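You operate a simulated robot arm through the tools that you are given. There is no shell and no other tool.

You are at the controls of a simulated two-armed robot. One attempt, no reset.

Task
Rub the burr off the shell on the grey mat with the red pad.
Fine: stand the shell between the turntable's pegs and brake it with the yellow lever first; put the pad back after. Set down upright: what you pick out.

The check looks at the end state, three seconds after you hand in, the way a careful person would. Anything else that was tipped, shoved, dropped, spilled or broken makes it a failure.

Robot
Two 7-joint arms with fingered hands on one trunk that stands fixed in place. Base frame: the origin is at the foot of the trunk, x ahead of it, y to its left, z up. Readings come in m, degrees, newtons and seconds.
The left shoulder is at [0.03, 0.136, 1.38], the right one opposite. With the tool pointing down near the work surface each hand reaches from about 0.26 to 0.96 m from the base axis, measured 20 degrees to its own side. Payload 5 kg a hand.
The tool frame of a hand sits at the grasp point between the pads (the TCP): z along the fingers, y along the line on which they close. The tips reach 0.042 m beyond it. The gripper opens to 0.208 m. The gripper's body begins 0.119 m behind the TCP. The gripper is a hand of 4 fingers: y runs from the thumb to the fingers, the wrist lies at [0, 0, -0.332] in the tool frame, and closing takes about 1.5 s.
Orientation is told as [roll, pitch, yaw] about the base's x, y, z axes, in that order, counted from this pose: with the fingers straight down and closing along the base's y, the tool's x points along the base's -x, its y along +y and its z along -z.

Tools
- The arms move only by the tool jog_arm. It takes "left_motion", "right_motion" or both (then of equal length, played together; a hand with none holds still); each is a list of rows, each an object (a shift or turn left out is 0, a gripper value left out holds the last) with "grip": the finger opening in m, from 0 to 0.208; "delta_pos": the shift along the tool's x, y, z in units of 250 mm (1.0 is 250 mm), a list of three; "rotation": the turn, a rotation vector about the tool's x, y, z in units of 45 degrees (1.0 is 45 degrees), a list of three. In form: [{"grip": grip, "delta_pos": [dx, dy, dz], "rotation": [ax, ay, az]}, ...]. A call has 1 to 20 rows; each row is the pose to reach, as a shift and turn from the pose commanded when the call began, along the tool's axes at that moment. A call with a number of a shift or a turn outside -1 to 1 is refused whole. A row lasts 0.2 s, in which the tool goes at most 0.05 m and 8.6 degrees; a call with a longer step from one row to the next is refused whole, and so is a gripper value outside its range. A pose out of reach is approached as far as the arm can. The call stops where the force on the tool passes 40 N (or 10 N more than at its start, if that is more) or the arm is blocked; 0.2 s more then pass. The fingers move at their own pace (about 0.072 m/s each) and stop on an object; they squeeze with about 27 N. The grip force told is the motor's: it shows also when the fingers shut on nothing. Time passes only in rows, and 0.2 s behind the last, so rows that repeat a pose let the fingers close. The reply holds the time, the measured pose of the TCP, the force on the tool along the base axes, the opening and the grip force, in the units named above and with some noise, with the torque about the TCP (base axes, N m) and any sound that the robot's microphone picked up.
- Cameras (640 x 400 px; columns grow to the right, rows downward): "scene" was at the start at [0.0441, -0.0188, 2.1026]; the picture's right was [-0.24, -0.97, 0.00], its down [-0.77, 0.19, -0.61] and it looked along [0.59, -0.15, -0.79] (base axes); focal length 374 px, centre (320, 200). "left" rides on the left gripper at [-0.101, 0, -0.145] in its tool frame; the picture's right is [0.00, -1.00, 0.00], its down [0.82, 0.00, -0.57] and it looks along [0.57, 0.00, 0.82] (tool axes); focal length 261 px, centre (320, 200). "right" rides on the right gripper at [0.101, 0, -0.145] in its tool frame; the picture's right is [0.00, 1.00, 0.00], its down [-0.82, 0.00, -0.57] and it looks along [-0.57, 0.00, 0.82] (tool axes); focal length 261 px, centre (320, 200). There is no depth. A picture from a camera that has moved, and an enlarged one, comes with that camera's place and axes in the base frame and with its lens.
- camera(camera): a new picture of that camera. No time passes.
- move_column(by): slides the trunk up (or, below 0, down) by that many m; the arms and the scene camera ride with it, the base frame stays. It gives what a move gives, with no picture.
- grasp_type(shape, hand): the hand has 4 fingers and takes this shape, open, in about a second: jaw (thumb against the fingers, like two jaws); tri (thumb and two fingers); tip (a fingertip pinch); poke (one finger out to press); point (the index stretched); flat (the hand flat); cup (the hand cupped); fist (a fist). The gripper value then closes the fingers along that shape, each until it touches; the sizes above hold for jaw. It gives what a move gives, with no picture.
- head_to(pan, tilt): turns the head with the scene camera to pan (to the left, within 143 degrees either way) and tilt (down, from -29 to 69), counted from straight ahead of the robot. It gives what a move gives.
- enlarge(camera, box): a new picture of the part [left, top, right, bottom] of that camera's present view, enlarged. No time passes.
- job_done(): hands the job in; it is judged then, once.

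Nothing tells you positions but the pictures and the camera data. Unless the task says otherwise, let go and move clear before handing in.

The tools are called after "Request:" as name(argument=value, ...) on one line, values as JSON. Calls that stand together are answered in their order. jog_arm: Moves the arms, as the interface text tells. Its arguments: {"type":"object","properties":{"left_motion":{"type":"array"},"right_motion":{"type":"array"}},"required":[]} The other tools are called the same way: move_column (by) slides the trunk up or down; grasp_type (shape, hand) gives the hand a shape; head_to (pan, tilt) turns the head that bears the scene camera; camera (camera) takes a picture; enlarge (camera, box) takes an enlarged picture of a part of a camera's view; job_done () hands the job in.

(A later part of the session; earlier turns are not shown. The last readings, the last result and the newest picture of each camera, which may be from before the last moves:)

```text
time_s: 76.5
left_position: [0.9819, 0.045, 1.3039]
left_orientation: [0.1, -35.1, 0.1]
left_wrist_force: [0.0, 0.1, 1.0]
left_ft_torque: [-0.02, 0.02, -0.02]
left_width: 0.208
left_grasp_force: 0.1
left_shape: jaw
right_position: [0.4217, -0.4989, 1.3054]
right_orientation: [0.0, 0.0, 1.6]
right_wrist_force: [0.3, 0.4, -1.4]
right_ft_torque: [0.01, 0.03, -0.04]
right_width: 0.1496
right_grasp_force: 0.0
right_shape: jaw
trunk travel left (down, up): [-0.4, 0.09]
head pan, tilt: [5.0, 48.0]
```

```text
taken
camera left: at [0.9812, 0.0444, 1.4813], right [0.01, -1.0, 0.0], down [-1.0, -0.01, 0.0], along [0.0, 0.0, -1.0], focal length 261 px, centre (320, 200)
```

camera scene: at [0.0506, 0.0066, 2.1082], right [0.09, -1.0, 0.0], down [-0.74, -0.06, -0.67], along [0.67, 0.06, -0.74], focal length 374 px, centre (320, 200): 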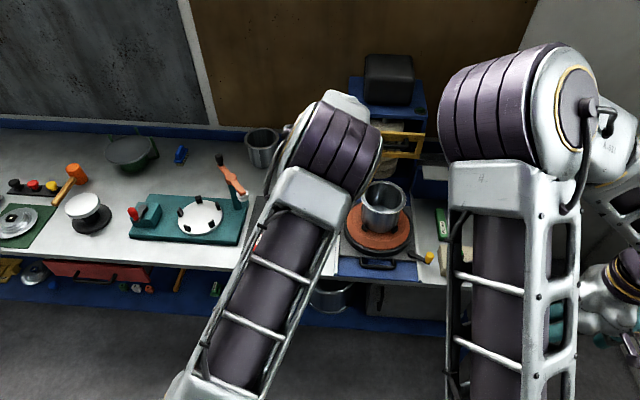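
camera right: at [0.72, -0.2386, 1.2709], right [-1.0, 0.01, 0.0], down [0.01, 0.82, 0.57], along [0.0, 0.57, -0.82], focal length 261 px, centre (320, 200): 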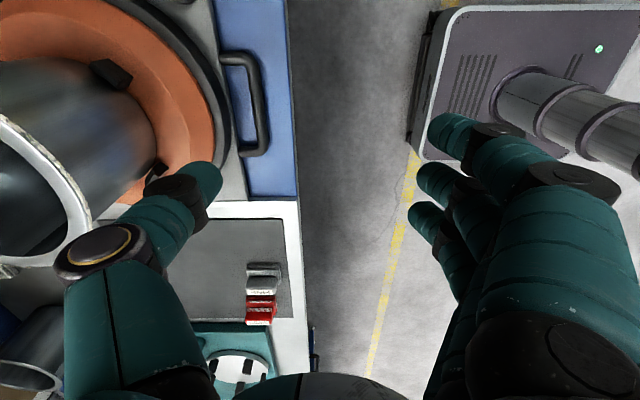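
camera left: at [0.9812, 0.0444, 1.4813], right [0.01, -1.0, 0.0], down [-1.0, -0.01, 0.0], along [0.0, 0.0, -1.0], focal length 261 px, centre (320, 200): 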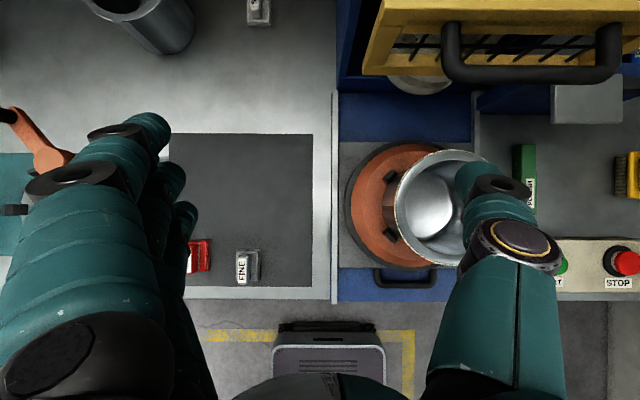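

Request:
jog_arm(left_motion=[{"delta_pos": [0.01, -0.18, -0.007]}, {"delta_pos": [0.02, -0.36, -0.014]}, {"delta_pos": [0.02, -0.54, -0.014]}, {"delta_pos": [0.02, -0.7, -0.014]}, {"delta_pos": [0.02, -0.744, -0.014]}, {"delta_pos": [0.02, -0.744, -0.014]}])

Request:
camera(camera="left")

Request:
enlarge(camera="left", box=[220, 100, 420, 300])

```text
time_s: 77.9
left_position: [0.9778, -0.1409, 1.3061]
left_orientation: [0.0, -35.0, 0.1]
left_wrist_force: [-0.1, 0.6, 0.5]
left_ft_torque: [0.06, -0.02, 0.0]
left_width: 0.2079
left_grasp_force: 0.0
left_shape: jaw
right_position: [0.421, -0.4977, 1.3061]
right_orientation: [0.1, 0.1, 1.7]
right_wrist_force: [-0.1, 0.9, -1.1]
right_ft_torque: [0.06, 0.01, 0.01]
right_width: 0.1496
right_grasp_force: 0.1
right_shape: jaw
trunk travel left (down, up): [-0.4, 0.09]
head pan, tilt: [5.0, 48.0]
```

```text
taken
camera left: at [0.9756, -0.1419, 1.4822], right [0.01, -1.0, 0.0], down [-1.0, -0.01, 0.0], along [0.0, 0.0, -1.0], focal length 261 px, centre (320, 200)
```

left: 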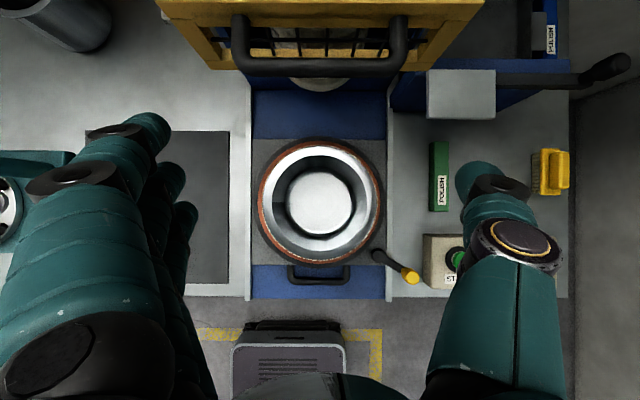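

```text
2.00 times, centred on (320, 200) of left
camera zoom: at [0.9756, -0.1419, 1.4822], right [0.01, -1.0, 0.0], down [-1.0, -0.01, 0.0], along [0.0, 0.0, -1.0], focal length 521 px, centre (320, 200)
```

zoom: 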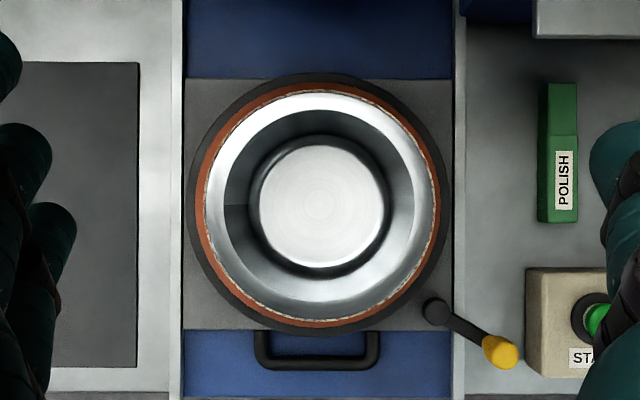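

The tray displacement measures about 40 mm (plate edge vs rail ends) and the shell is still seated. I descend around the shell as before.

Request:
jog_arm(left_motion=[{"delta_pos": [0.1, -0.004, 0.12]}, {"delta_pos": [0.2, -0.004, 0.26]}, {"delta_pos": [0.3, -0.004, 0.4]}, {"delta_pos": [0.4, -0.004, 0.54]}, {"delta_pos": [0.48, -0.004, 0.656]}, {"delta_pos": [0.537, -0.004, 0.738]}, {"delta_pos": [0.537, -0.004, 0.738]}])

Request:
camera(camera="left")

```text
time_s: 79.5
left_position: [0.9722, -0.142, 1.0775]
left_orientation: [0.0, -35.0, 0.0]
left_wrist_force: [0.4, 0.1, 0.7]
left_ft_torque: [-0.01, 0.01, 0.03]
left_width: 0.2078
left_grasp_force: 0.0
left_shape: jaw
right_position: [0.4217, -0.4985, 1.3071]
right_orientation: [0.1, 0.0, 1.7]
right_wrist_force: [-0.2, 0.0, -0.5]
right_ft_torque: [0.02, 0.02, 0.01]
right_width: 0.1496
right_grasp_force: 0.0
right_shape: jaw
trunk travel left (down, up): [-0.4, 0.09]
head pan, tilt: [5.0, 48.0]
```

```text
taken
camera left: at [0.971, -0.142, 1.2539], right [0.01, -1.0, 0.0], down [-1.0, -0.01, 0.0], along [0.0, 0.0, -1.0], focal length 261 px, centre (320, 200)
```

left: 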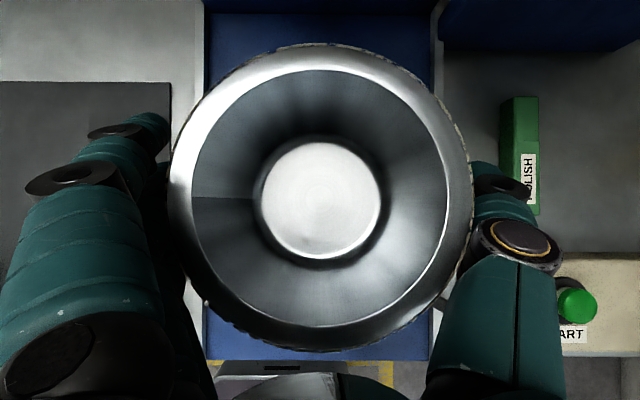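

Centred. Closing on the shell body.

Request:
jog_arm(left_motion=[{"grip": 0.17}, {"grip": 0.15}, {"grip": 0.12}, {"grip": 0.12}, {"grip": 0.12}, {"grip": 0.12}, {"grip": 0.12}])

```text
time_s: 81.1
left_position: [0.9727, -0.1409, 1.077]
left_orientation: [0.0, -35.0, 0.1]
left_wrist_force: [-0.2, -1.5, 0.0]
left_ft_torque: [-0.07, 0.03, -0.02]
left_width: 0.1316
left_grasp_force: 26.9
left_shape: jaw
right_position: [0.4224, -0.4996, 1.3061]
right_orientation: [0.1, 0.0, 1.7]
right_wrist_force: [-0.4, -1.3, 0.2]
right_ft_torque: [0.02, 0.0, -0.03]
right_width: 0.1495
right_grasp_force: 0.0
right_shape: jaw
trunk travel left (down, up): [-0.4, 0.09]
head pan, tilt: [5.0, 48.0]
```

Gripped. Drawing the shell and tray back 38 mm slowly, watching the force.

Request:
jog_arm(left_motion=[{"delta_pos": [0.0156, 0, -0.0109]}, {"delta_pos": [0.0311, 0, -0.0218]}, {"delta_pos": [0.0467, 0, -0.0327]}, {"delta_pos": [0.0622, 0, -0.0436]}, {"delta_pos": [0.0778, 0, -0.0545]}, {"delta_pos": [0.0934, 0, -0.0654]}, {"delta_pos": [0.109, 0, -0.0763]}, {"delta_pos": [0.1245, 0, -0.0872]}, {"delta_pos": [0.1245, 0, -0.0872]}])

Request:
camera(camera="scene")

Request:
camera(camera="left")

```text
time_s: 83.1
left_position: [0.9329, -0.1427, 1.0785]
left_orientation: [0.0, -35.0, 0.1]
left_wrist_force: [-1.9, 0.3, 1.5]
left_ft_torque: [0.28, 0.11, 0.08]
left_width: 0.1317
left_grasp_force: 27.3
left_shape: jaw
right_position: [0.422, -0.498, 1.306]
right_orientation: [0.0, 0.1, 1.7]
right_wrist_force: [-0.1, -0.1, 0.1]
right_ft_torque: [-0.01, -0.03, 0.04]
right_width: 0.1496
right_grasp_force: 0.0
right_shape: jaw
trunk travel left (down, up): [-0.4, 0.09]
head pan, tilt: [5.0, 48.0]
```

```text
taken
camera scene: at [0.05, 0.0059, 2.1082], right [0.09, -1.0, 0.0], down [-0.74, -0.06, -0.67], along [0.67, 0.06, -0.74], focal length 374 px, centre (320, 200)
```

scene: 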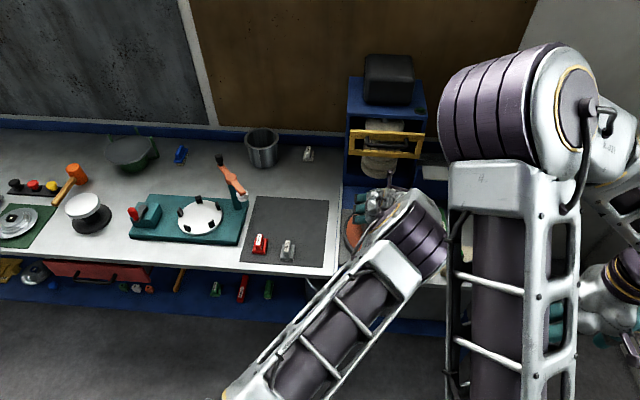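

```text
taken
camera left: at [0.932, -0.143, 1.2536], right [0.01, -1.0, 0.0], down [-1.0, -0.01, 0.0], along [0.0, 0.0, -1.0], focal length 261 px, centre (320, 200)
```

left: 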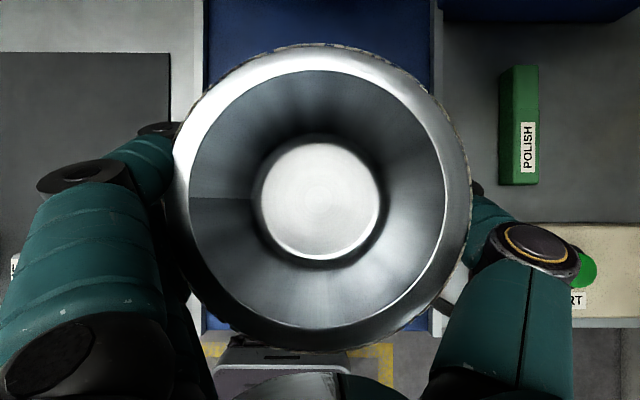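

Request:
camera(camera="right")

Request:
enlarge(camera="right", box=[310, 160, 470, 280])

```text
taken
camera right: at [0.3204, -0.5008, 1.4503], right [-0.02, 1.0, 0.0], down [0.82, 0.02, 0.57], along [0.57, 0.01, -0.82], focal length 261 px, centre (320, 200)
```

right: 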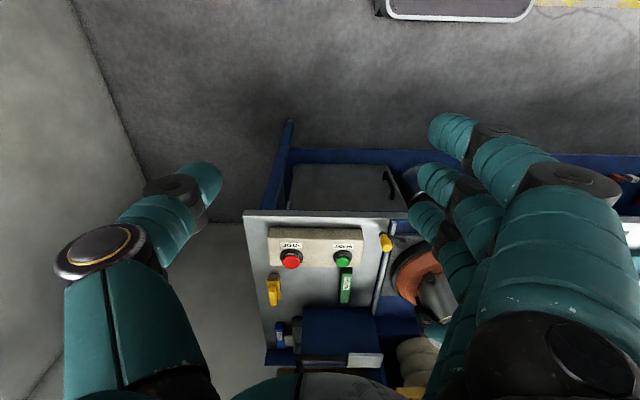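

```text
3.33 times, centred on (390, 220) of right
camera zoom: at [0.3204, -0.5008, 1.4503], right [-0.02, 1.0, 0.0], down [0.82, 0.02, 0.57], along [0.57, 0.01, -0.82], focal length 869 px, centre (87, 133)
```

zoom: 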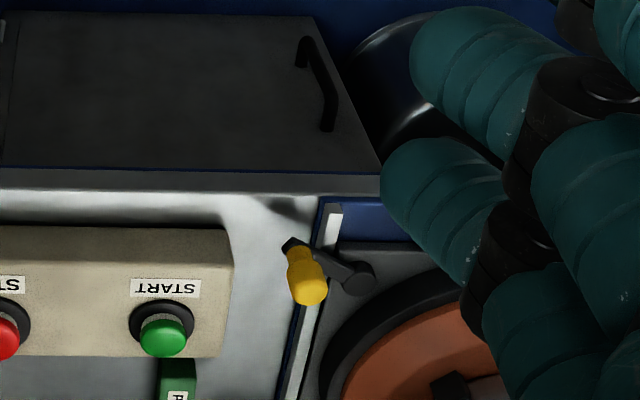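

The tray has come back to about its original spot and the lever stayed at its 60° position. I release the shell and rise to compare with the earlier top view.

Request:
jog_arm(left_motion=[{"grip": 0.15}, {"grip": 0.18}, {"grip": 0.208}, {"grip": 0.208}, {"grip": 0.208}, {"delta_pos": [-0.046, 0, -0.066]}, {"delta_pos": [-0.115, 0, -0.164]}, {"delta_pos": [-0.207, 0, -0.295]}, {"delta_pos": [-0.298, 0, -0.426]}, {"delta_pos": [-0.39, 0, -0.557]}, {"delta_pos": [-0.459, 0, -0.655]}, {"delta_pos": [-0.459, 0, -0.655]}])

Request:
camera(camera="left")

Request:
enlarge(camera="left", box=[340, 235, 420, 315])

Request:
enlarge(camera="left", box=[230, 120, 410, 280])

```text
time_s: 85.7
left_position: [0.9327, -0.1395, 1.2749]
left_orientation: [0.2, -34.8, 0.0]
left_wrist_force: [0.5, 1.4, 0.3]
left_ft_torque: [0.01, 0.05, -0.01]
left_width: 0.2078
left_grasp_force: 0.0
left_shape: jaw
right_position: [0.4225, -0.4976, 1.3058]
right_orientation: [0.0, -0.1, 1.6]
right_wrist_force: [1.1, 0.2, 0.5]
right_ft_torque: [-0.01, 0.04, -0.02]
right_width: 0.1494
right_grasp_force: 0.1
right_shape: jaw
trunk travel left (down, up): [-0.4, 0.09]
head pan, tilt: [5.0, 48.0]
```

```text
taken
camera left: at [0.933, -0.1411, 1.4495], right [0.01, -1.0, 0.0], down [-1.0, -0.01, 0.0], along [0.0, 0.0, -1.0], focal length 261 px, centre (320, 200)
```

left: 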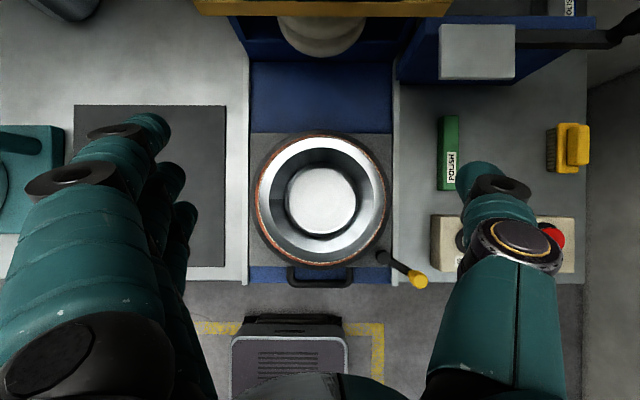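

```text
5.00 times, centred on (380, 275) of left
camera zoom: at [0.933, -0.1411, 1.4495], right [0.01, -1.0, 0.0], down [-1.0, -0.01, 0.0], along [0.0, 0.0, -1.0], focal length 1303 px, centre (20, -175)
```

zoom: 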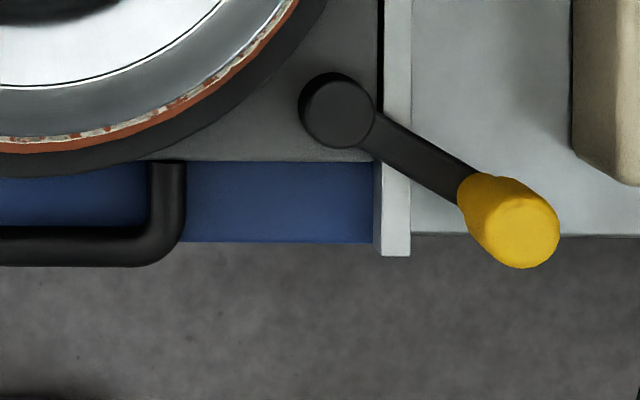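

```text
2.50 times, centred on (320, 200) of left
camera zoom: at [0.933, -0.1411, 1.4495], right [0.01, -1.0, 0.0], down [-1.0, -0.01, 0.0], along [0.0, 0.0, -1.0], focal length 652 px, centre (320, 200)
```

zoom: 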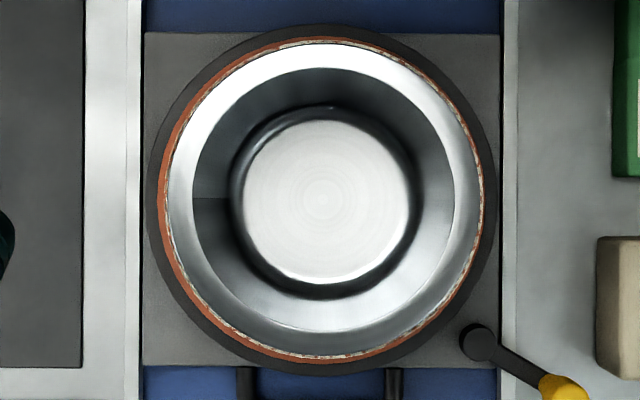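

The tray is within ~2–3 mm of its original place; I'll trim that at the end. The lever remains at its braked stop. Now the red pad: let me look closely at it.

Request:
enlarge(camera="scene", box=[245, 228, 305, 268])

Request:
enlarge(camera="scene", box=[250, 230, 275, 258])

```text
10.00 times, centred on (275, 248) of scene
camera zoom: at [0.051, 0.0056, 2.1082], right [0.09, -1.0, 0.0], down [-0.74, -0.06, -0.67], along [0.67, 0.06, -0.74], focal length 3739 px, centre (770, -280)
```

zoom: 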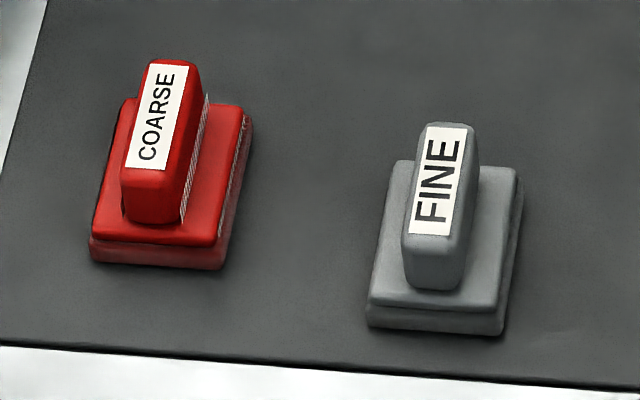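

```text
14.29 times, centred on (262, 244) of scene
camera zoom: at [0.051, 0.0056, 2.1082], right [0.09, -1.0, 0.0], down [-0.74, -0.06, -0.67], along [0.67, 0.06, -0.74], focal length 5342 px, centre (1141, -429)
```

zoom: 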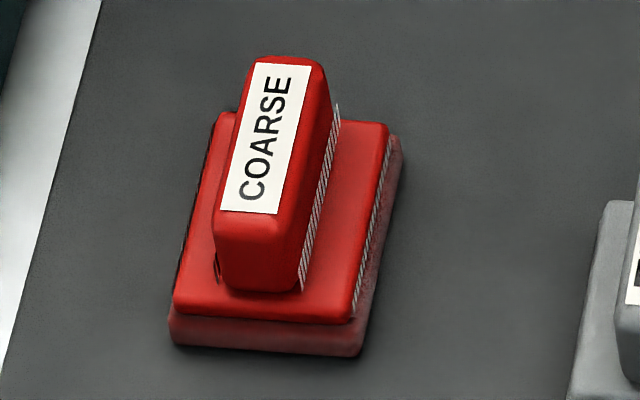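

The pad has a dark abrasive sole (~1 cm), body and an upright handle about 23 mm thick, 60 mm long along x, top at z≈0.955, centred at (0.857, 0.311). I'll take it with the left hand at a 25° tilt so I can still reach the far side of the rim, with the fingers narrowed to stay clear of the FINE pad.

Request:
jog_arm(left_motion=[{"delta_pos": [0.02, 0.16, -0.015], "rotation": [0, 0.037, 0]}, {"delta_pos": [0.044, 0.33, -0.03], "rotation": [0, 0.074, 0]}, {"delta_pos": [0.066, 0.5, -0.046], "rotation": [0, 0.111, 0]}, {"delta_pos": [0.088, 0.67, -0.061], "rotation": [0, 0.148, 0]}, {"delta_pos": [0.11, 0.84, -0.077], "rotation": [0, 0.185, 0]}, {"delta_pos": [0.131, 1.0, -0.092], "rotation": [0, 0.222, 0]}])

Request:
jog_arm(left_motion=[{"delta_pos": [0.057, 0.15, 0.065], "grip": 0.1}, {"delta_pos": [0.114, 0.3, 0.131], "grip": 0.06}, {"delta_pos": [0.171, 0.45, 0.196], "grip": 0.06}, {"delta_pos": [0.228, 0.6, 0.261], "grip": 0.06}, {"delta_pos": [0.285, 0.75, 0.327], "grip": 0.06}, {"delta_pos": [0.342, 0.8, 0.392], "grip": 0.06}, {"delta_pos": [0.342, 0.8, 0.392], "grip": 0.06}])

Request:
camera(camera="left")

Request:
enlarge(camera="left", box=[240, 100, 400, 260])

```text
time_s: 87.1
left_position: [0.8925, 0.1094, 1.2775]
left_orientation: [-0.2, -25.0, 0.2]
left_wrist_force: [-0.6, -1.4, -0.2]
left_ft_torque: [0.02, -0.03, 0.0]
left_width: 0.2078
left_grasp_force: 0.1
left_shape: jaw
right_position: [0.4216, -0.4952, 1.3072]
right_orientation: [0.0, -0.1, 1.8]
right_wrist_force: [1.1, 1.7, 0.2]
right_ft_torque: [-0.12, 0.08, -0.01]
right_width: 0.1496
right_grasp_force: 0.0
right_shape: jaw
trunk travel left (down, up): [-0.4, 0.09]
head pan, tilt: [5.0, 48.0]
```

```text
time_s: 88.7
left_position: [0.8564, 0.3088, 1.1525]
left_orientation: [0.0, -25.1, 0.1]
left_wrist_force: [-0.7, -0.6, 0.5]
left_ft_torque: [0.01, 0.0, -0.01]
left_width: 0.0601
left_grasp_force: 0.0
left_shape: jaw
right_position: [0.4214, -0.4979, 1.305]
right_orientation: [0.1, 0.0, 1.7]
right_wrist_force: [0.0, 0.6, 0.2]
right_ft_torque: [0.01, -0.02, 0.03]
right_width: 0.1496
right_grasp_force: 0.0
right_shape: jaw
trunk travel left (down, up): [-0.4, 0.09]
head pan, tilt: [5.0, 48.0]
```

```text
taken
camera left: at [0.8859, 0.3082, 1.3264], right [0.01, -1.0, 0.0], down [-0.99, -0.01, 0.17], along [-0.17, 0.0, -0.99], focal length 261 px, centre (320, 200)
```

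left: 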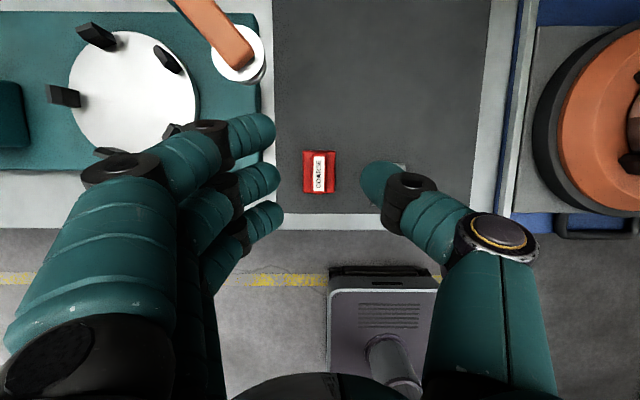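

```text
2.50 times, centred on (320, 180) of left
camera zoom: at [0.8859, 0.3082, 1.3264], right [0.01, -1.0, 0.0], down [-0.99, -0.01, 0.17], along [-0.17, 0.0, -0.99], focal length 652 px, centre (320, 250)
```

zoom: 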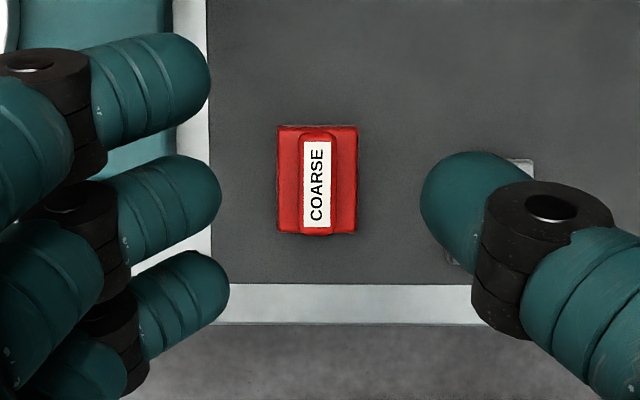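

The pad handle's centre is at (0.860, 0.3096), square to the axes. Descending to just above the grasp height and checking.

Request:
jog_arm(left_motion=[{"delta_pos": [0.058, 0.001, 0.117]}, {"delta_pos": [0.115, 0.002, 0.233]}, {"delta_pos": [0.172, 0.003, 0.35]}, {"delta_pos": [0.23, 0.003, 0.466]}, {"delta_pos": [0.287, 0.003, 0.583]}, {"delta_pos": [0.287, 0.003, 0.583]}])

Request:
camera(camera="left")

Request:
enlarge(camera="scene", box=[220, 190, 320, 270])

```text
time_s: 90.1
left_position: [0.8539, 0.3073, 0.9913]
left_orientation: [0.0, -25.1, 0.1]
left_wrist_force: [-0.4, 0.4, 0.0]
left_ft_torque: [0.03, -0.03, -0.01]
left_width: 0.0601
left_grasp_force: 0.1
left_shape: jaw
right_position: [0.4214, -0.4969, 1.3055]
right_orientation: [0.1, 0.0, 1.6]
right_wrist_force: [-1.1, 0.0, 0.5]
right_ft_torque: [0.05, -0.01, 0.0]
right_width: 0.1494
right_grasp_force: 0.0
right_shape: jaw
trunk travel left (down, up): [-0.4, 0.09]
head pan, tilt: [5.0, 48.0]
```

```text
taken
camera left: at [0.883, 0.3078, 1.1646], right [0.01, -1.0, 0.0], down [-0.99, -0.01, 0.17], along [-0.17, 0.0, -0.99], focal length 261 px, centre (320, 200)
```

left: 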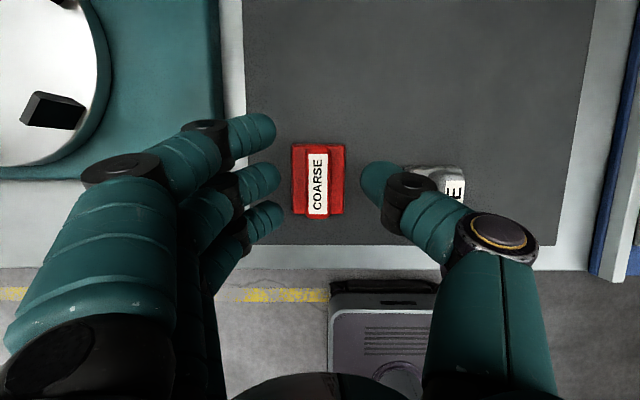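

```text
5.00 times, centred on (270, 230) of scene
camera zoom: at [0.0492, 0.0055, 2.1083], right [0.09, -1.0, 0.0], down [-0.74, -0.06, -0.67], along [0.67, 0.06, -0.74], focal length 1870 px, centre (570, 50)
```

zoom: 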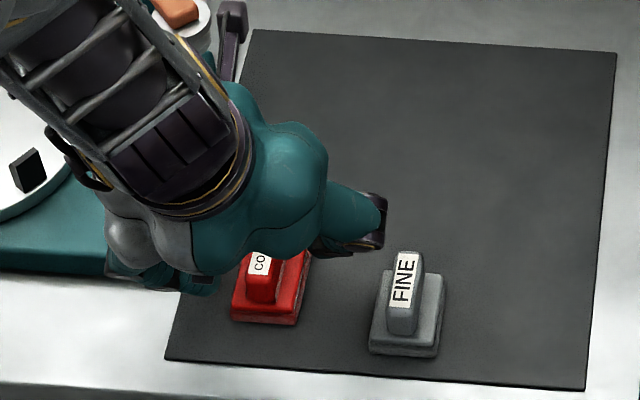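

Aligned to within 2 mm. Lowering the last 13 mm.

Request:
jog_arm(left_motion=[{"delta_pos": [0.007, 0.009, 0.016]}, {"delta_pos": [0.015, 0.009, 0.031]}, {"delta_pos": [0.022, 0.009, 0.047]}, {"delta_pos": [0.022, 0.009, 0.047]}])

Request:
enlarge(camera="left", box=[230, 120, 410, 260])

```text
time_s: 91.1
left_position: [0.8533, 0.3131, 0.9768]
left_orientation: [0.1, -25.0, 0.1]
left_wrist_force: [0.7, -0.4, 0.3]
left_ft_torque: [0.03, 0.0, 0.03]
left_width: 0.0602
left_grasp_force: 0.0
left_shape: jaw
right_position: [0.4201, -0.4987, 1.3047]
right_orientation: [0.2, 0.0, 1.7]
right_wrist_force: [0.5, -0.5, -0.6]
right_ft_torque: [0.0, -0.01, -0.02]
right_width: 0.1496
right_grasp_force: 0.0
right_shape: jaw
trunk travel left (down, up): [-0.4, 0.09]
head pan, tilt: [5.0, 48.0]
```

```text
2.86 times, centred on (320, 190) of left
camera zoom: at [0.883, 0.3108, 1.1512], right [0.01, -1.0, 0.0], down [-0.99, -0.01, 0.17], along [-0.17, 0.0, -0.99], focal length 745 px, centre (320, 229)
```

zoom: 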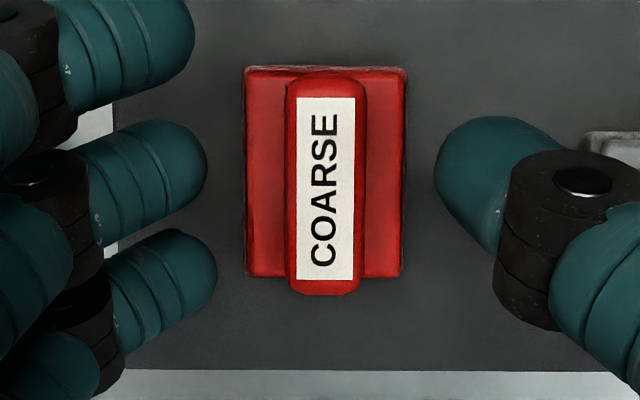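

No contact yet and well placed. Closing on the handle.

Request:
jog_arm(left_motion=[{"delta_pos": [0, -0.006, 0], "grip": 0.045}, {"delta_pos": [0, -0.006, 0], "grip": 0.03}, {"delta_pos": [0, -0.006, 0], "grip": 0.015}, {"delta_pos": [0, -0.006, 0], "grip": 0.01}, {"delta_pos": [0, -0.006, 0], "grip": 0.01}, {"delta_pos": [0, -0.006, 0], "grip": 0.01}])

Request:
enlarge(camera="left", box=[230, 120, 410, 260])

Request:
enlarge(camera="scene", box=[230, 200, 320, 270])

```text
time_s: 92.5
left_position: [0.8547, 0.3103, 0.9782]
left_orientation: [0.1, -25.2, 0.1]
left_wrist_force: [0.9, 2.5, 9.6]
left_ft_torque: [0.44, 0.07, -0.03]
left_width: 0.0119
left_grasp_force: 26.7
left_shape: jaw
right_position: [0.4216, -0.4972, 1.3067]
right_orientation: [0.1, 0.0, 1.8]
right_wrist_force: [-0.2, -0.8, -0.2]
right_ft_torque: [0.01, 0.02, 0.01]
right_width: 0.1497
right_grasp_force: 0.1
right_shape: jaw
trunk travel left (down, up): [-0.4, 0.09]
head pan, tilt: [5.0, 48.0]
```

```text
2.86 times, centred on (320, 190) of left
camera zoom: at [0.8829, 0.3095, 1.152], right [0.01, -1.0, 0.0], down [-0.99, -0.01, 0.17], along [-0.17, 0.0, -0.99], focal length 745 px, centre (320, 229)
```

zoom: 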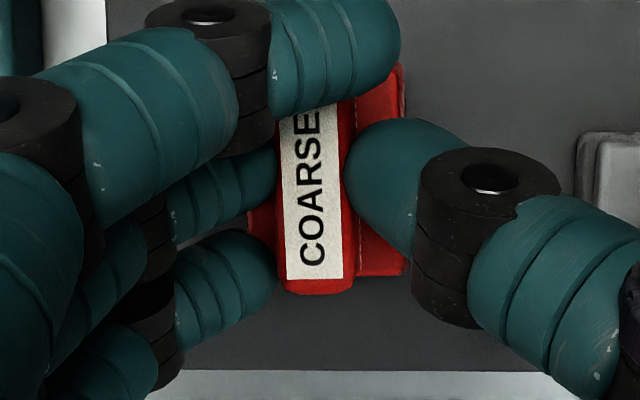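

```text
5.71 times, centred on (275, 235) of scene
camera zoom: at [0.0491, 0.0059, 2.1083], right [0.09, -1.0, 0.0], down [-0.74, -0.06, -0.67], along [0.67, 0.06, -0.74], focal length 2137 px, centre (577, 0)
```

zoom: 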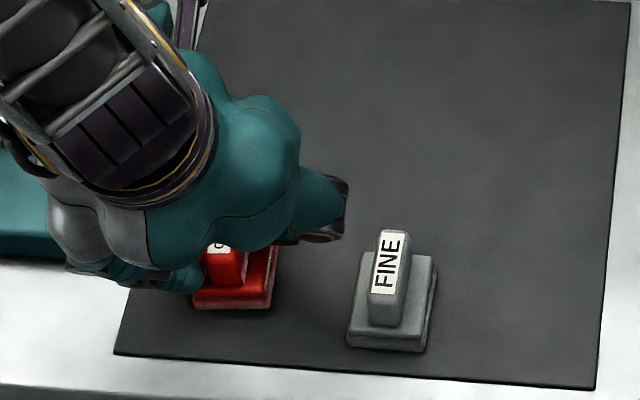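

Thumb and two fingers hold the handle; the outer finger lies across its top. Lifting gently to test the hold.

Request:
jog_arm(left_motion=[{"delta_pos": [-0.017, 0, -0.036]}, {"delta_pos": [-0.034, 0, -0.073]}, {"delta_pos": [-0.068, 0, -0.145]}, {"delta_pos": [-0.101, 0, -0.217]}, {"delta_pos": [-0.101, 0, -0.217]}])

Request:
camera(camera="left")

Request:
enlarge(camera="scene", box=[210, 180, 320, 270])

Request:
camera(camera="right")

```text
time_s: 93.7
left_position: [0.8538, 0.3094, 1.0365]
left_orientation: [0.1, -24.9, 0.1]
left_wrist_force: [-0.3, 0.5, -0.5]
left_ft_torque: [0.0, 0.03, 0.01]
left_width: 0.0113
left_grasp_force: 27.2
left_shape: jaw
right_position: [0.4222, -0.4978, 1.3039]
right_orientation: [0.0, 0.0, 1.7]
right_wrist_force: [0.2, -0.2, 0.7]
right_ft_torque: [-0.01, 0.02, -0.01]
right_width: 0.1495
right_grasp_force: 0.2
right_shape: jaw
trunk travel left (down, up): [-0.4, 0.09]
head pan, tilt: [5.0, 48.0]
```

```text
taken
camera left: at [0.8833, 0.309, 1.2101], right [0.01, -1.0, 0.0], down [-0.99, -0.01, 0.17], along [-0.17, 0.0, -0.99], focal length 261 px, centre (320, 200)
```

left: 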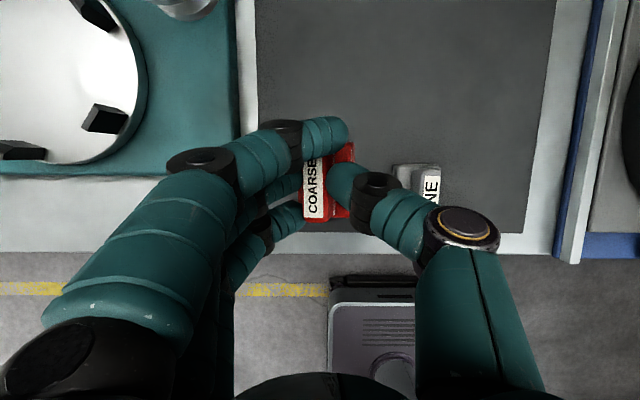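

```text
4.44 times, centred on (265, 225) of scene
camera zoom: at [0.0509, 0.0067, 2.1082], right [0.09, -1.0, 0.0], down [-0.74, -0.07, -0.67], along [0.67, 0.06, -0.74], focal length 1662 px, centre (564, 89)
```

zoom: 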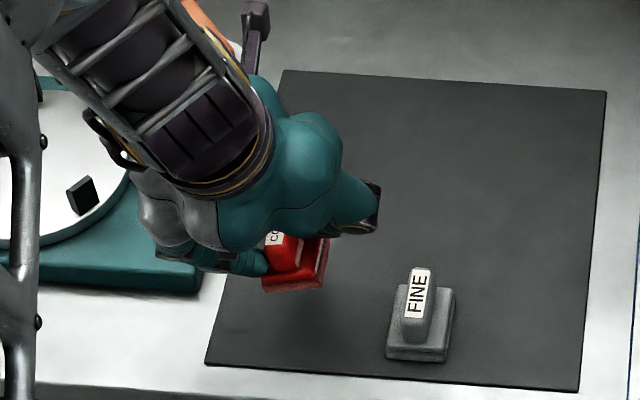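

```text
taken
camera right: at [0.3211, -0.5002, 1.4503], right [-0.02, 1.0, 0.0], down [0.82, 0.02, 0.57], along [0.57, 0.01, -0.82], focal length 261 px, centre (320, 200)
```

right: 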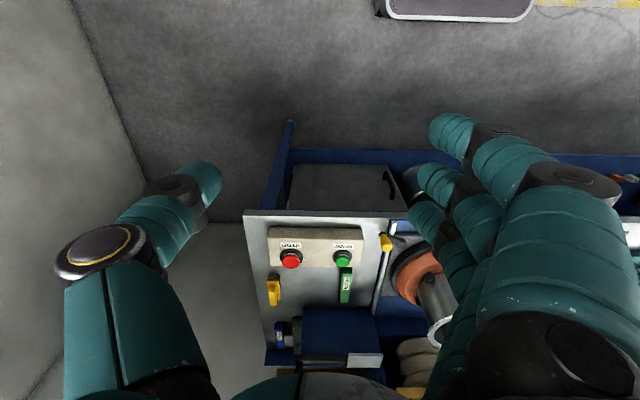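

Request:
enlarge(camera="left", box=[250, 100, 410, 240])

Request:
enlarge(camera="scene", box=[255, 225, 300, 255])

```text
2.86 times, centred on (330, 170) of left
camera zoom: at [0.8833, 0.309, 1.2101], right [0.01, -1.0, 0.0], down [-0.99, -0.01, 0.17], along [-0.17, 0.0, -0.99], focal length 745 px, centre (291, 286)
```

zoom: 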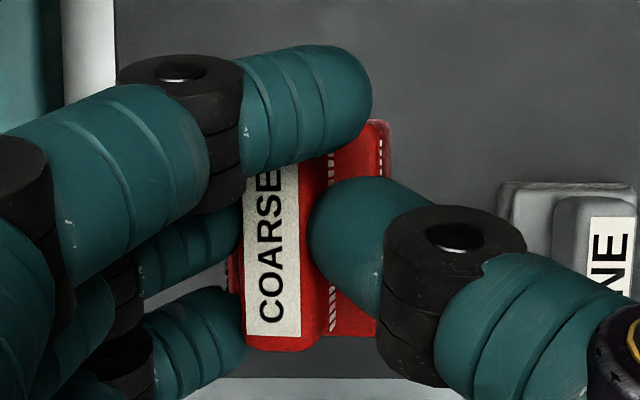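

```text
13.33 times, centred on (278, 240) of scene
camera zoom: at [0.0509, 0.0067, 2.1082], right [0.09, -1.0, 0.0], down [-0.74, -0.07, -0.67], along [0.67, 0.06, -0.74], focal length 4986 px, centre (887, -333)
```

zoom: 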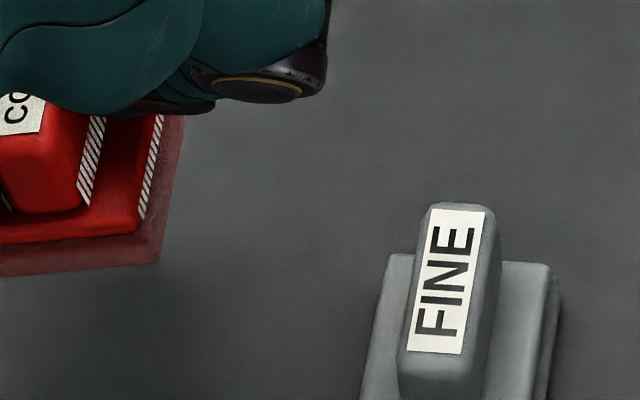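

The pad rolled about 13° in this grip because the tilt left only two fingers on the handle. I'll set it back down at the same spot and re-grip with a smaller tilt.

Request:
jog_arm(left_motion=[{"delta_pos": [0.034, 0, 0.073]}, {"delta_pos": [0.068, 0, 0.145]}, {"delta_pos": [0.085, 0, 0.182]}, {"delta_pos": [0.096, 0, 0.206]}, {"delta_pos": [0.102, 0, 0.219]}, {"delta_pos": [0.102, 0, 0.219]}])

```text
time_s: 95.1
left_position: [0.8551, 0.3088, 0.9794]
left_orientation: [0.1, -25.3, 0.1]
left_wrist_force: [-3.2, -4.8, 25.0]
left_ft_torque: [0.16, -0.12, -0.1]
left_width: 0.0125
left_grasp_force: 27.0
left_shape: jaw
right_position: [0.42, -0.4997, 1.3062]
right_orientation: [0.2, -0.2, 1.7]
right_wrist_force: [-0.5, 0.8, 0.0]
right_ft_torque: [0.02, -0.01, 0.03]
right_width: 0.1495
right_grasp_force: 0.2
right_shape: jaw
trunk travel left (down, up): [-0.4, 0.09]
head pan, tilt: [5.0, 48.0]
```

Pressed flat on the mat. Opening and lifting slightly to look.

Request:
jog_arm(left_motion=[{"delta_pos": [-0.003, 0, -0.007]}, {"delta_pos": [-0.003, 0, -0.007], "grip": 0.03}, {"delta_pos": [-0.003, 0, -0.007], "grip": 0.06}, {"delta_pos": [-0.003, 0, -0.007], "grip": 0.06}, {"delta_pos": [-0.003, 0, -0.007], "grip": 0.06}, {"delta_pos": [-0.03, 0, -0.06], "grip": 0.06}, {"delta_pos": [-0.06, 0, -0.14], "grip": 0.06}, {"delta_pos": [-0.06, 0, -0.14], "grip": 0.06}])

Request:
enlarge(camera="left", box=[240, 110, 400, 250])

Request:
enlarge(camera="scene", box=[230, 200, 320, 270])

```text
time_s: 96.9
left_position: [0.8526, 0.3109, 1.0128]
left_orientation: [0.0, -25.0, 0.0]
left_wrist_force: [0.5, 0.0, -1.0]
left_ft_torque: [-0.04, 0.05, -0.01]
left_width: 0.0591
left_grasp_force: 0.1
left_shape: jaw
right_position: [0.4222, -0.4976, 1.3045]
right_orientation: [0.0, 0.0, 1.8]
right_wrist_force: [0.0, 0.4, -0.2]
right_ft_torque: [-0.05, 0.06, 0.04]
right_width: 0.1495
right_grasp_force: 0.1
right_shape: jaw
trunk travel left (down, up): [-0.4, 0.09]
head pan, tilt: [5.0, 48.0]
```

```text
2.86 times, centred on (320, 180) of left
camera zoom: at [0.8826, 0.3087, 1.1874], right [0.01, -1.0, 0.0], down [-0.99, -0.01, 0.17], along [-0.17, 0.0, -0.99], focal length 745 px, centre (320, 257)
```

zoom: 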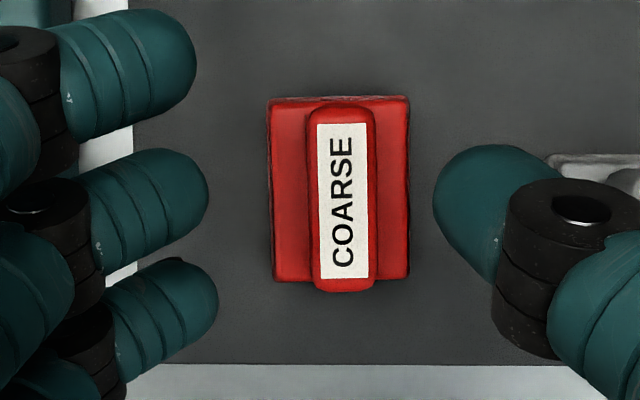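

```text
5.71 times, centred on (275, 235) of scene
camera zoom: at [0.0511, 0.0066, 2.1082], right [0.09, -1.0, 0.0], down [-0.74, -0.07, -0.67], along [0.67, 0.06, -0.74], focal length 2137 px, centre (577, 0)
```

zoom: 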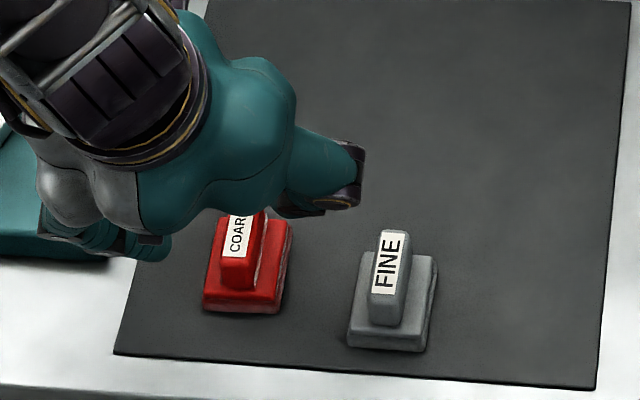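

The pad stands flat again (about 7 mm to the right of its original spot, which I noted as (0.860, 0.310)). The right arm reaches the far rim with only ~12° tilt, which lets all three fingers hold the handle, so I'll use the right hand for the pad. First the left hand moves up and away to the left.

Request:
jog_arm(left_motion=[{"delta_pos": [-0.068, 0, -0.145], "grip": 0.06}, {"delta_pos": [-0.135, 0, -0.29]}, {"delta_pos": [-0.203, 0, -0.435]}, {"delta_pos": [-0.271, 0, -0.58]}, {"delta_pos": [-0.338, 0, -0.725]}, {"delta_pos": [-0.406, 0, -0.87]}])

Request:
jog_arm(left_motion=[{"delta_pos": [0.09, 0.125, -0.09]}, {"delta_pos": [0.19, 0.25, -0.18]}, {"delta_pos": [0.29, 0.375, -0.27]}, {"delta_pos": [0.385, 0.5, -0.36]}, {"delta_pos": [0.48, 0.625, -0.45]}, {"delta_pos": [0.58, 0.75, -0.535]}, {"delta_pos": [0.675, 0.875, -0.625]}, {"delta_pos": [0.77, 1.0, -0.713]}])

Request:
camera(camera="scene")

```text
time_s: 98.3
left_position: [0.8511, 0.309, 1.2563]
left_orientation: [0.0, -25.0, 0.1]
left_wrist_force: [-1.3, -0.5, -0.5]
left_ft_torque: [0.04, -0.18, 0.02]
left_width: 0.0592
left_grasp_force: 0.1
left_shape: jaw
right_position: [0.4199, -0.4988, 1.3047]
right_orientation: [0.1, -0.2, 1.7]
right_wrist_force: [-0.7, 1.3, 1.2]
right_ft_torque: [0.0, -0.11, -0.01]
right_width: 0.1495
right_grasp_force: 0.0
right_shape: jaw
trunk travel left (down, up): [-0.4, 0.09]
head pan, tilt: [5.0, 48.0]
```

```text
time_s: 100.1
left_position: [0.5995, 0.5583, 1.3348]
left_orientation: [-0.1, -25.1, 0.0]
left_wrist_force: [-0.4, -0.9, 0.7]
left_ft_torque: [0.02, -0.01, 0.02]
left_width: 0.0595
left_grasp_force: 0.0
left_shape: jaw
right_position: [0.4194, -0.4976, 1.3058]
right_orientation: [0.0, 0.0, 1.7]
right_wrist_force: [-0.7, 0.3, 1.2]
right_ft_torque: [-0.01, -0.06, -0.04]
right_width: 0.1497
right_grasp_force: 0.1
right_shape: jaw
trunk travel left (down, up): [-0.4, 0.09]
head pan, tilt: [5.0, 48.0]
```

```text
taken
camera scene: at [0.0476, 0.0076, 2.1083], right [0.09, -1.0, 0.0], down [-0.74, -0.06, -0.67], along [0.67, 0.06, -0.74], focal length 374 px, centre (320, 200)
```

scene: 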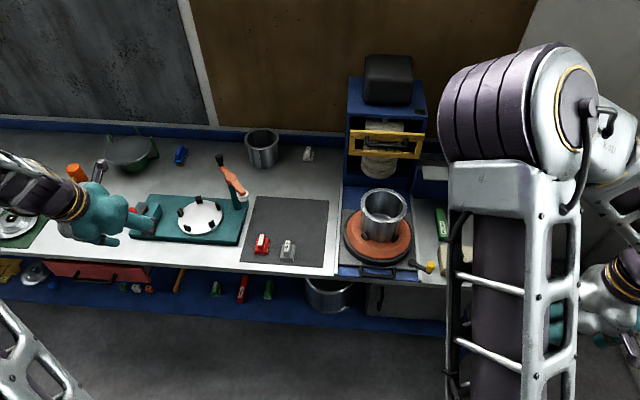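

The bench is clear and the left arm is out of the way. Now I bring the right hand across, tilted 12° forward, to above the pad.

Request:
jog_arm(right_motion=[{"delta_pos": [-0.1, 0.15, 0], "rotation": [0, -0.045, 0.006], "grip": 0.06}, {"delta_pos": [-0.2, 0.32, 0], "rotation": [0, -0.089, 0.013]}, {"delta_pos": [-0.3, 0.49, 0], "rotation": [0, -0.133, 0.019]}, {"delta_pos": [-0.4, 0.66, 0], "rotation": [0, -0.178, 0.025]}, {"delta_pos": [-0.5, 0.83, 0], "rotation": [0, -0.222, 0.032]}, {"delta_pos": [-0.6, 1.0, 0], "rotation": [0, -0.267, 0.038]}])

Request:
jog_arm(right_motion=[{"delta_pos": [0, 0.17, 0]}, {"delta_pos": [0, 0.34, 0]}, {"delta_pos": [0, 0.51, 0]}, {"delta_pos": [0, 0.68, 0]}, {"delta_pos": [0, 0.85, 0]}, {"delta_pos": [0, 1.0, 0]}])

Request:
jog_arm(right_motion=[{"delta_pos": [-0.065, 0.17, 0.014]}, {"delta_pos": [-0.13, 0.34, 0.028]}, {"delta_pos": [-0.195, 0.51, 0.042]}, {"delta_pos": [-0.26, 0.68, 0.056]}, {"delta_pos": [-0.325, 0.85, 0.07]}, {"delta_pos": [-0.391, 1.0, 0.083]}, {"delta_pos": [-0.391, 1.0, 0.083]}])

Request:
camera(camera="scene")

Request:
camera(camera="right")

```text
time_s: 101.5
left_position: [0.6015, 0.5597, 1.3345]
left_orientation: [-0.1, -25.0, 0.1]
left_wrist_force: [0.1, 0.6, 0.3]
left_ft_torque: [-0.11, -0.04, -0.04]
left_width: 0.0595
left_grasp_force: 0.0
left_shape: jaw
right_position: [0.5631, -0.2415, 1.3055]
right_orientation: [0.0, -12.1, 0.0]
right_wrist_force: [0.2, 1.2, 0.3]
right_ft_torque: [-0.14, -0.02, -0.04]
right_width: 0.0604
right_grasp_force: 0.1
right_shape: jaw
trunk travel left (down, up): [-0.4, 0.09]
head pan, tilt: [5.0, 48.0]
```

```text
time_s: 102.9
left_position: [0.6019, 0.561, 1.3341]
left_orientation: [-0.1, -25.0, 0.1]
left_wrist_force: [-1.8, 0.8, -0.4]
left_ft_torque: [-0.12, -0.04, -0.05]
left_width: 0.0596
left_grasp_force: 0.2
left_shape: jaw
right_position: [0.5628, 0.0065, 1.3074]
right_orientation: [0.3, -12.0, -0.1]
right_wrist_force: [-0.8, 0.6, 0.1]
right_ft_torque: [-0.08, -0.03, -0.02]
right_width: 0.0599
right_grasp_force: 0.1
right_shape: jaw
trunk travel left (down, up): [-0.4, 0.09]
head pan, tilt: [5.0, 48.0]
```

```text
time_s: 104.7
left_position: [0.597, 0.5653, 1.3298]
left_orientation: [0.0, -24.8, 0.8]
left_wrist_force: [0.7, 0.1, 0.1]
left_ft_torque: [-0.02, 0.02, -0.03]
left_width: 0.0594
left_grasp_force: 0.1
left_shape: jaw
right_position: [0.6728, 0.2636, 1.3377]
right_orientation: [3.4, -12.5, -1.4]
right_wrist_force: [0.6, 0.2, 0.5]
right_ft_torque: [-0.01, 0.02, -0.04]
right_width: 0.0602
right_grasp_force: 0.1
right_shape: jaw
trunk travel left (down, up): [-0.4, 0.09]
head pan, tilt: [5.0, 48.0]
stopped in row 7 (right hand): the arm was blocked; the commanded pose is now the measured one
```

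```text
taken
camera scene: at [0.0499, 0.0065, 2.1083], right [0.09, -1.0, 0.0], down [-0.74, -0.07, -0.67], along [0.67, 0.06, -0.74], focal length 374 px, centre (320, 200)
```

scene: 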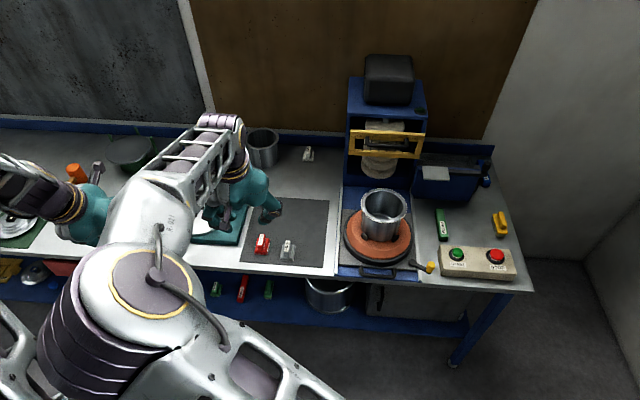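

```text
taken
camera right: at [0.5417, 0.2567, 1.4575], right [0.02, 1.0, 0.06], down [0.68, -0.05, 0.73], along [0.74, 0.03, -0.68], focal length 261 px, centre (320, 200)
```

right: 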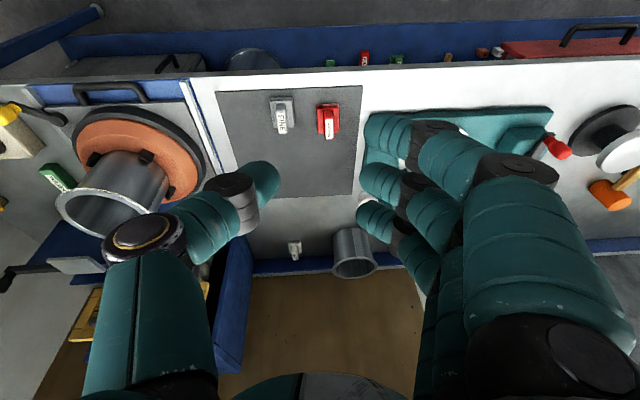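

The right elbow bumps the left hand when crossing over, so the right arm isn't suited to fetch the pad. I'll back it off and use the left hand after all, with a milder 20° tilt so all three fingers bear on the handle.

Request:
jog_arm(right_motion=[{"delta_pos": [0.03, -0.15, 0]}, {"delta_pos": [0.09, -0.32, 0]}, {"delta_pos": [0.16, -0.49, 0]}, {"delta_pos": [0.24, -0.66, 0]}, {"delta_pos": [0.32, -0.83, 0]}, {"delta_pos": [0.4, -1.0, 0]}])

Request:
jog_arm(right_motion=[{"delta_pos": [0.05, -0.17, 0]}, {"delta_pos": [0.1, -0.34, 0]}, {"delta_pos": [0.15, -0.51, 0]}, {"delta_pos": [0.2, -0.68, 0]}, {"delta_pos": [0.25, -0.85, 0]}, {"delta_pos": [0.3, -1.0, 0]}])

Request:
jog_arm(right_motion=[{"delta_pos": [0.05, -0.17, 0]}, {"delta_pos": [0.1, -0.34, 0]}, {"delta_pos": [0.15, -0.51, 0]}, {"delta_pos": [0.2, -0.68, 0]}, {"delta_pos": [0.25, -0.85, 0]}, {"delta_pos": [0.3, -0.9, 0]}])

Request:
camera(camera="scene")

```text
time_s: 106.1
left_position: [0.5968, 0.563, 1.3334]
left_orientation: [0.1, -24.8, 0.6]
left_wrist_force: [0.2, -1.2, 0.2]
left_ft_torque: [0.12, -0.02, 0.09]
left_width: 0.0596
left_grasp_force: 0.1
left_shape: jaw
right_position: [0.57, 0.0115, 1.3026]
right_orientation: [3.4, -12.6, -1.3]
right_wrist_force: [-1.1, -0.5, 0.2]
right_ft_torque: [0.11, -0.02, 0.04]
right_width: 0.06
right_grasp_force: 0.2
right_shape: jaw
trunk travel left (down, up): [-0.4, 0.09]
head pan, tilt: [5.0, 48.0]
```

```text
time_s: 107.5
left_position: [0.5971, 0.5631, 1.3328]
left_orientation: [0.1, -24.9, 0.7]
left_wrist_force: [0.4, -0.2, 0.4]
left_ft_torque: [0.13, 0.01, 0.09]
left_width: 0.0597
left_grasp_force: 0.0
left_shape: jaw
right_position: [0.4943, -0.2346, 1.2697]
right_orientation: [3.5, -12.6, -1.3]
right_wrist_force: [-0.7, -2.1, -0.4]
right_ft_torque: [0.06, 0.01, 0.06]
right_width: 0.0598
right_grasp_force: 0.0
right_shape: jaw
trunk travel left (down, up): [-0.4, 0.09]
head pan, tilt: [5.0, 48.0]
```

```text
time_s: 108.9
left_position: [0.5965, 0.5648, 1.332]
left_orientation: [0.0, -24.8, 0.5]
left_wrist_force: [-0.1, -0.1, 0.7]
left_ft_torque: [-0.02, -0.02, -0.03]
left_width: 0.0597
left_grasp_force: 0.0
left_shape: jaw
right_position: [0.4198, -0.4564, 1.2425]
right_orientation: [3.5, -12.5, -1.2]
right_wrist_force: [0.3, -0.3, 0.4]
right_ft_torque: [-0.04, 0.0, -0.03]
right_width: 0.0599
right_grasp_force: 0.0
right_shape: jaw
trunk travel left (down, up): [-0.4, 0.09]
head pan, tilt: [5.0, 48.0]
```

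```text
taken
camera scene: at [0.0491, 0.0067, 2.1083], right [0.09, -1.0, 0.0], down [-0.74, -0.07, -0.67], along [0.67, 0.06, -0.74], focal length 374 px, centre (320, 200)
```

scene: 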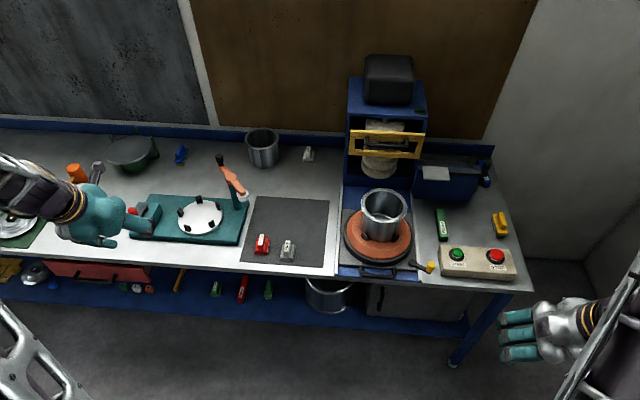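

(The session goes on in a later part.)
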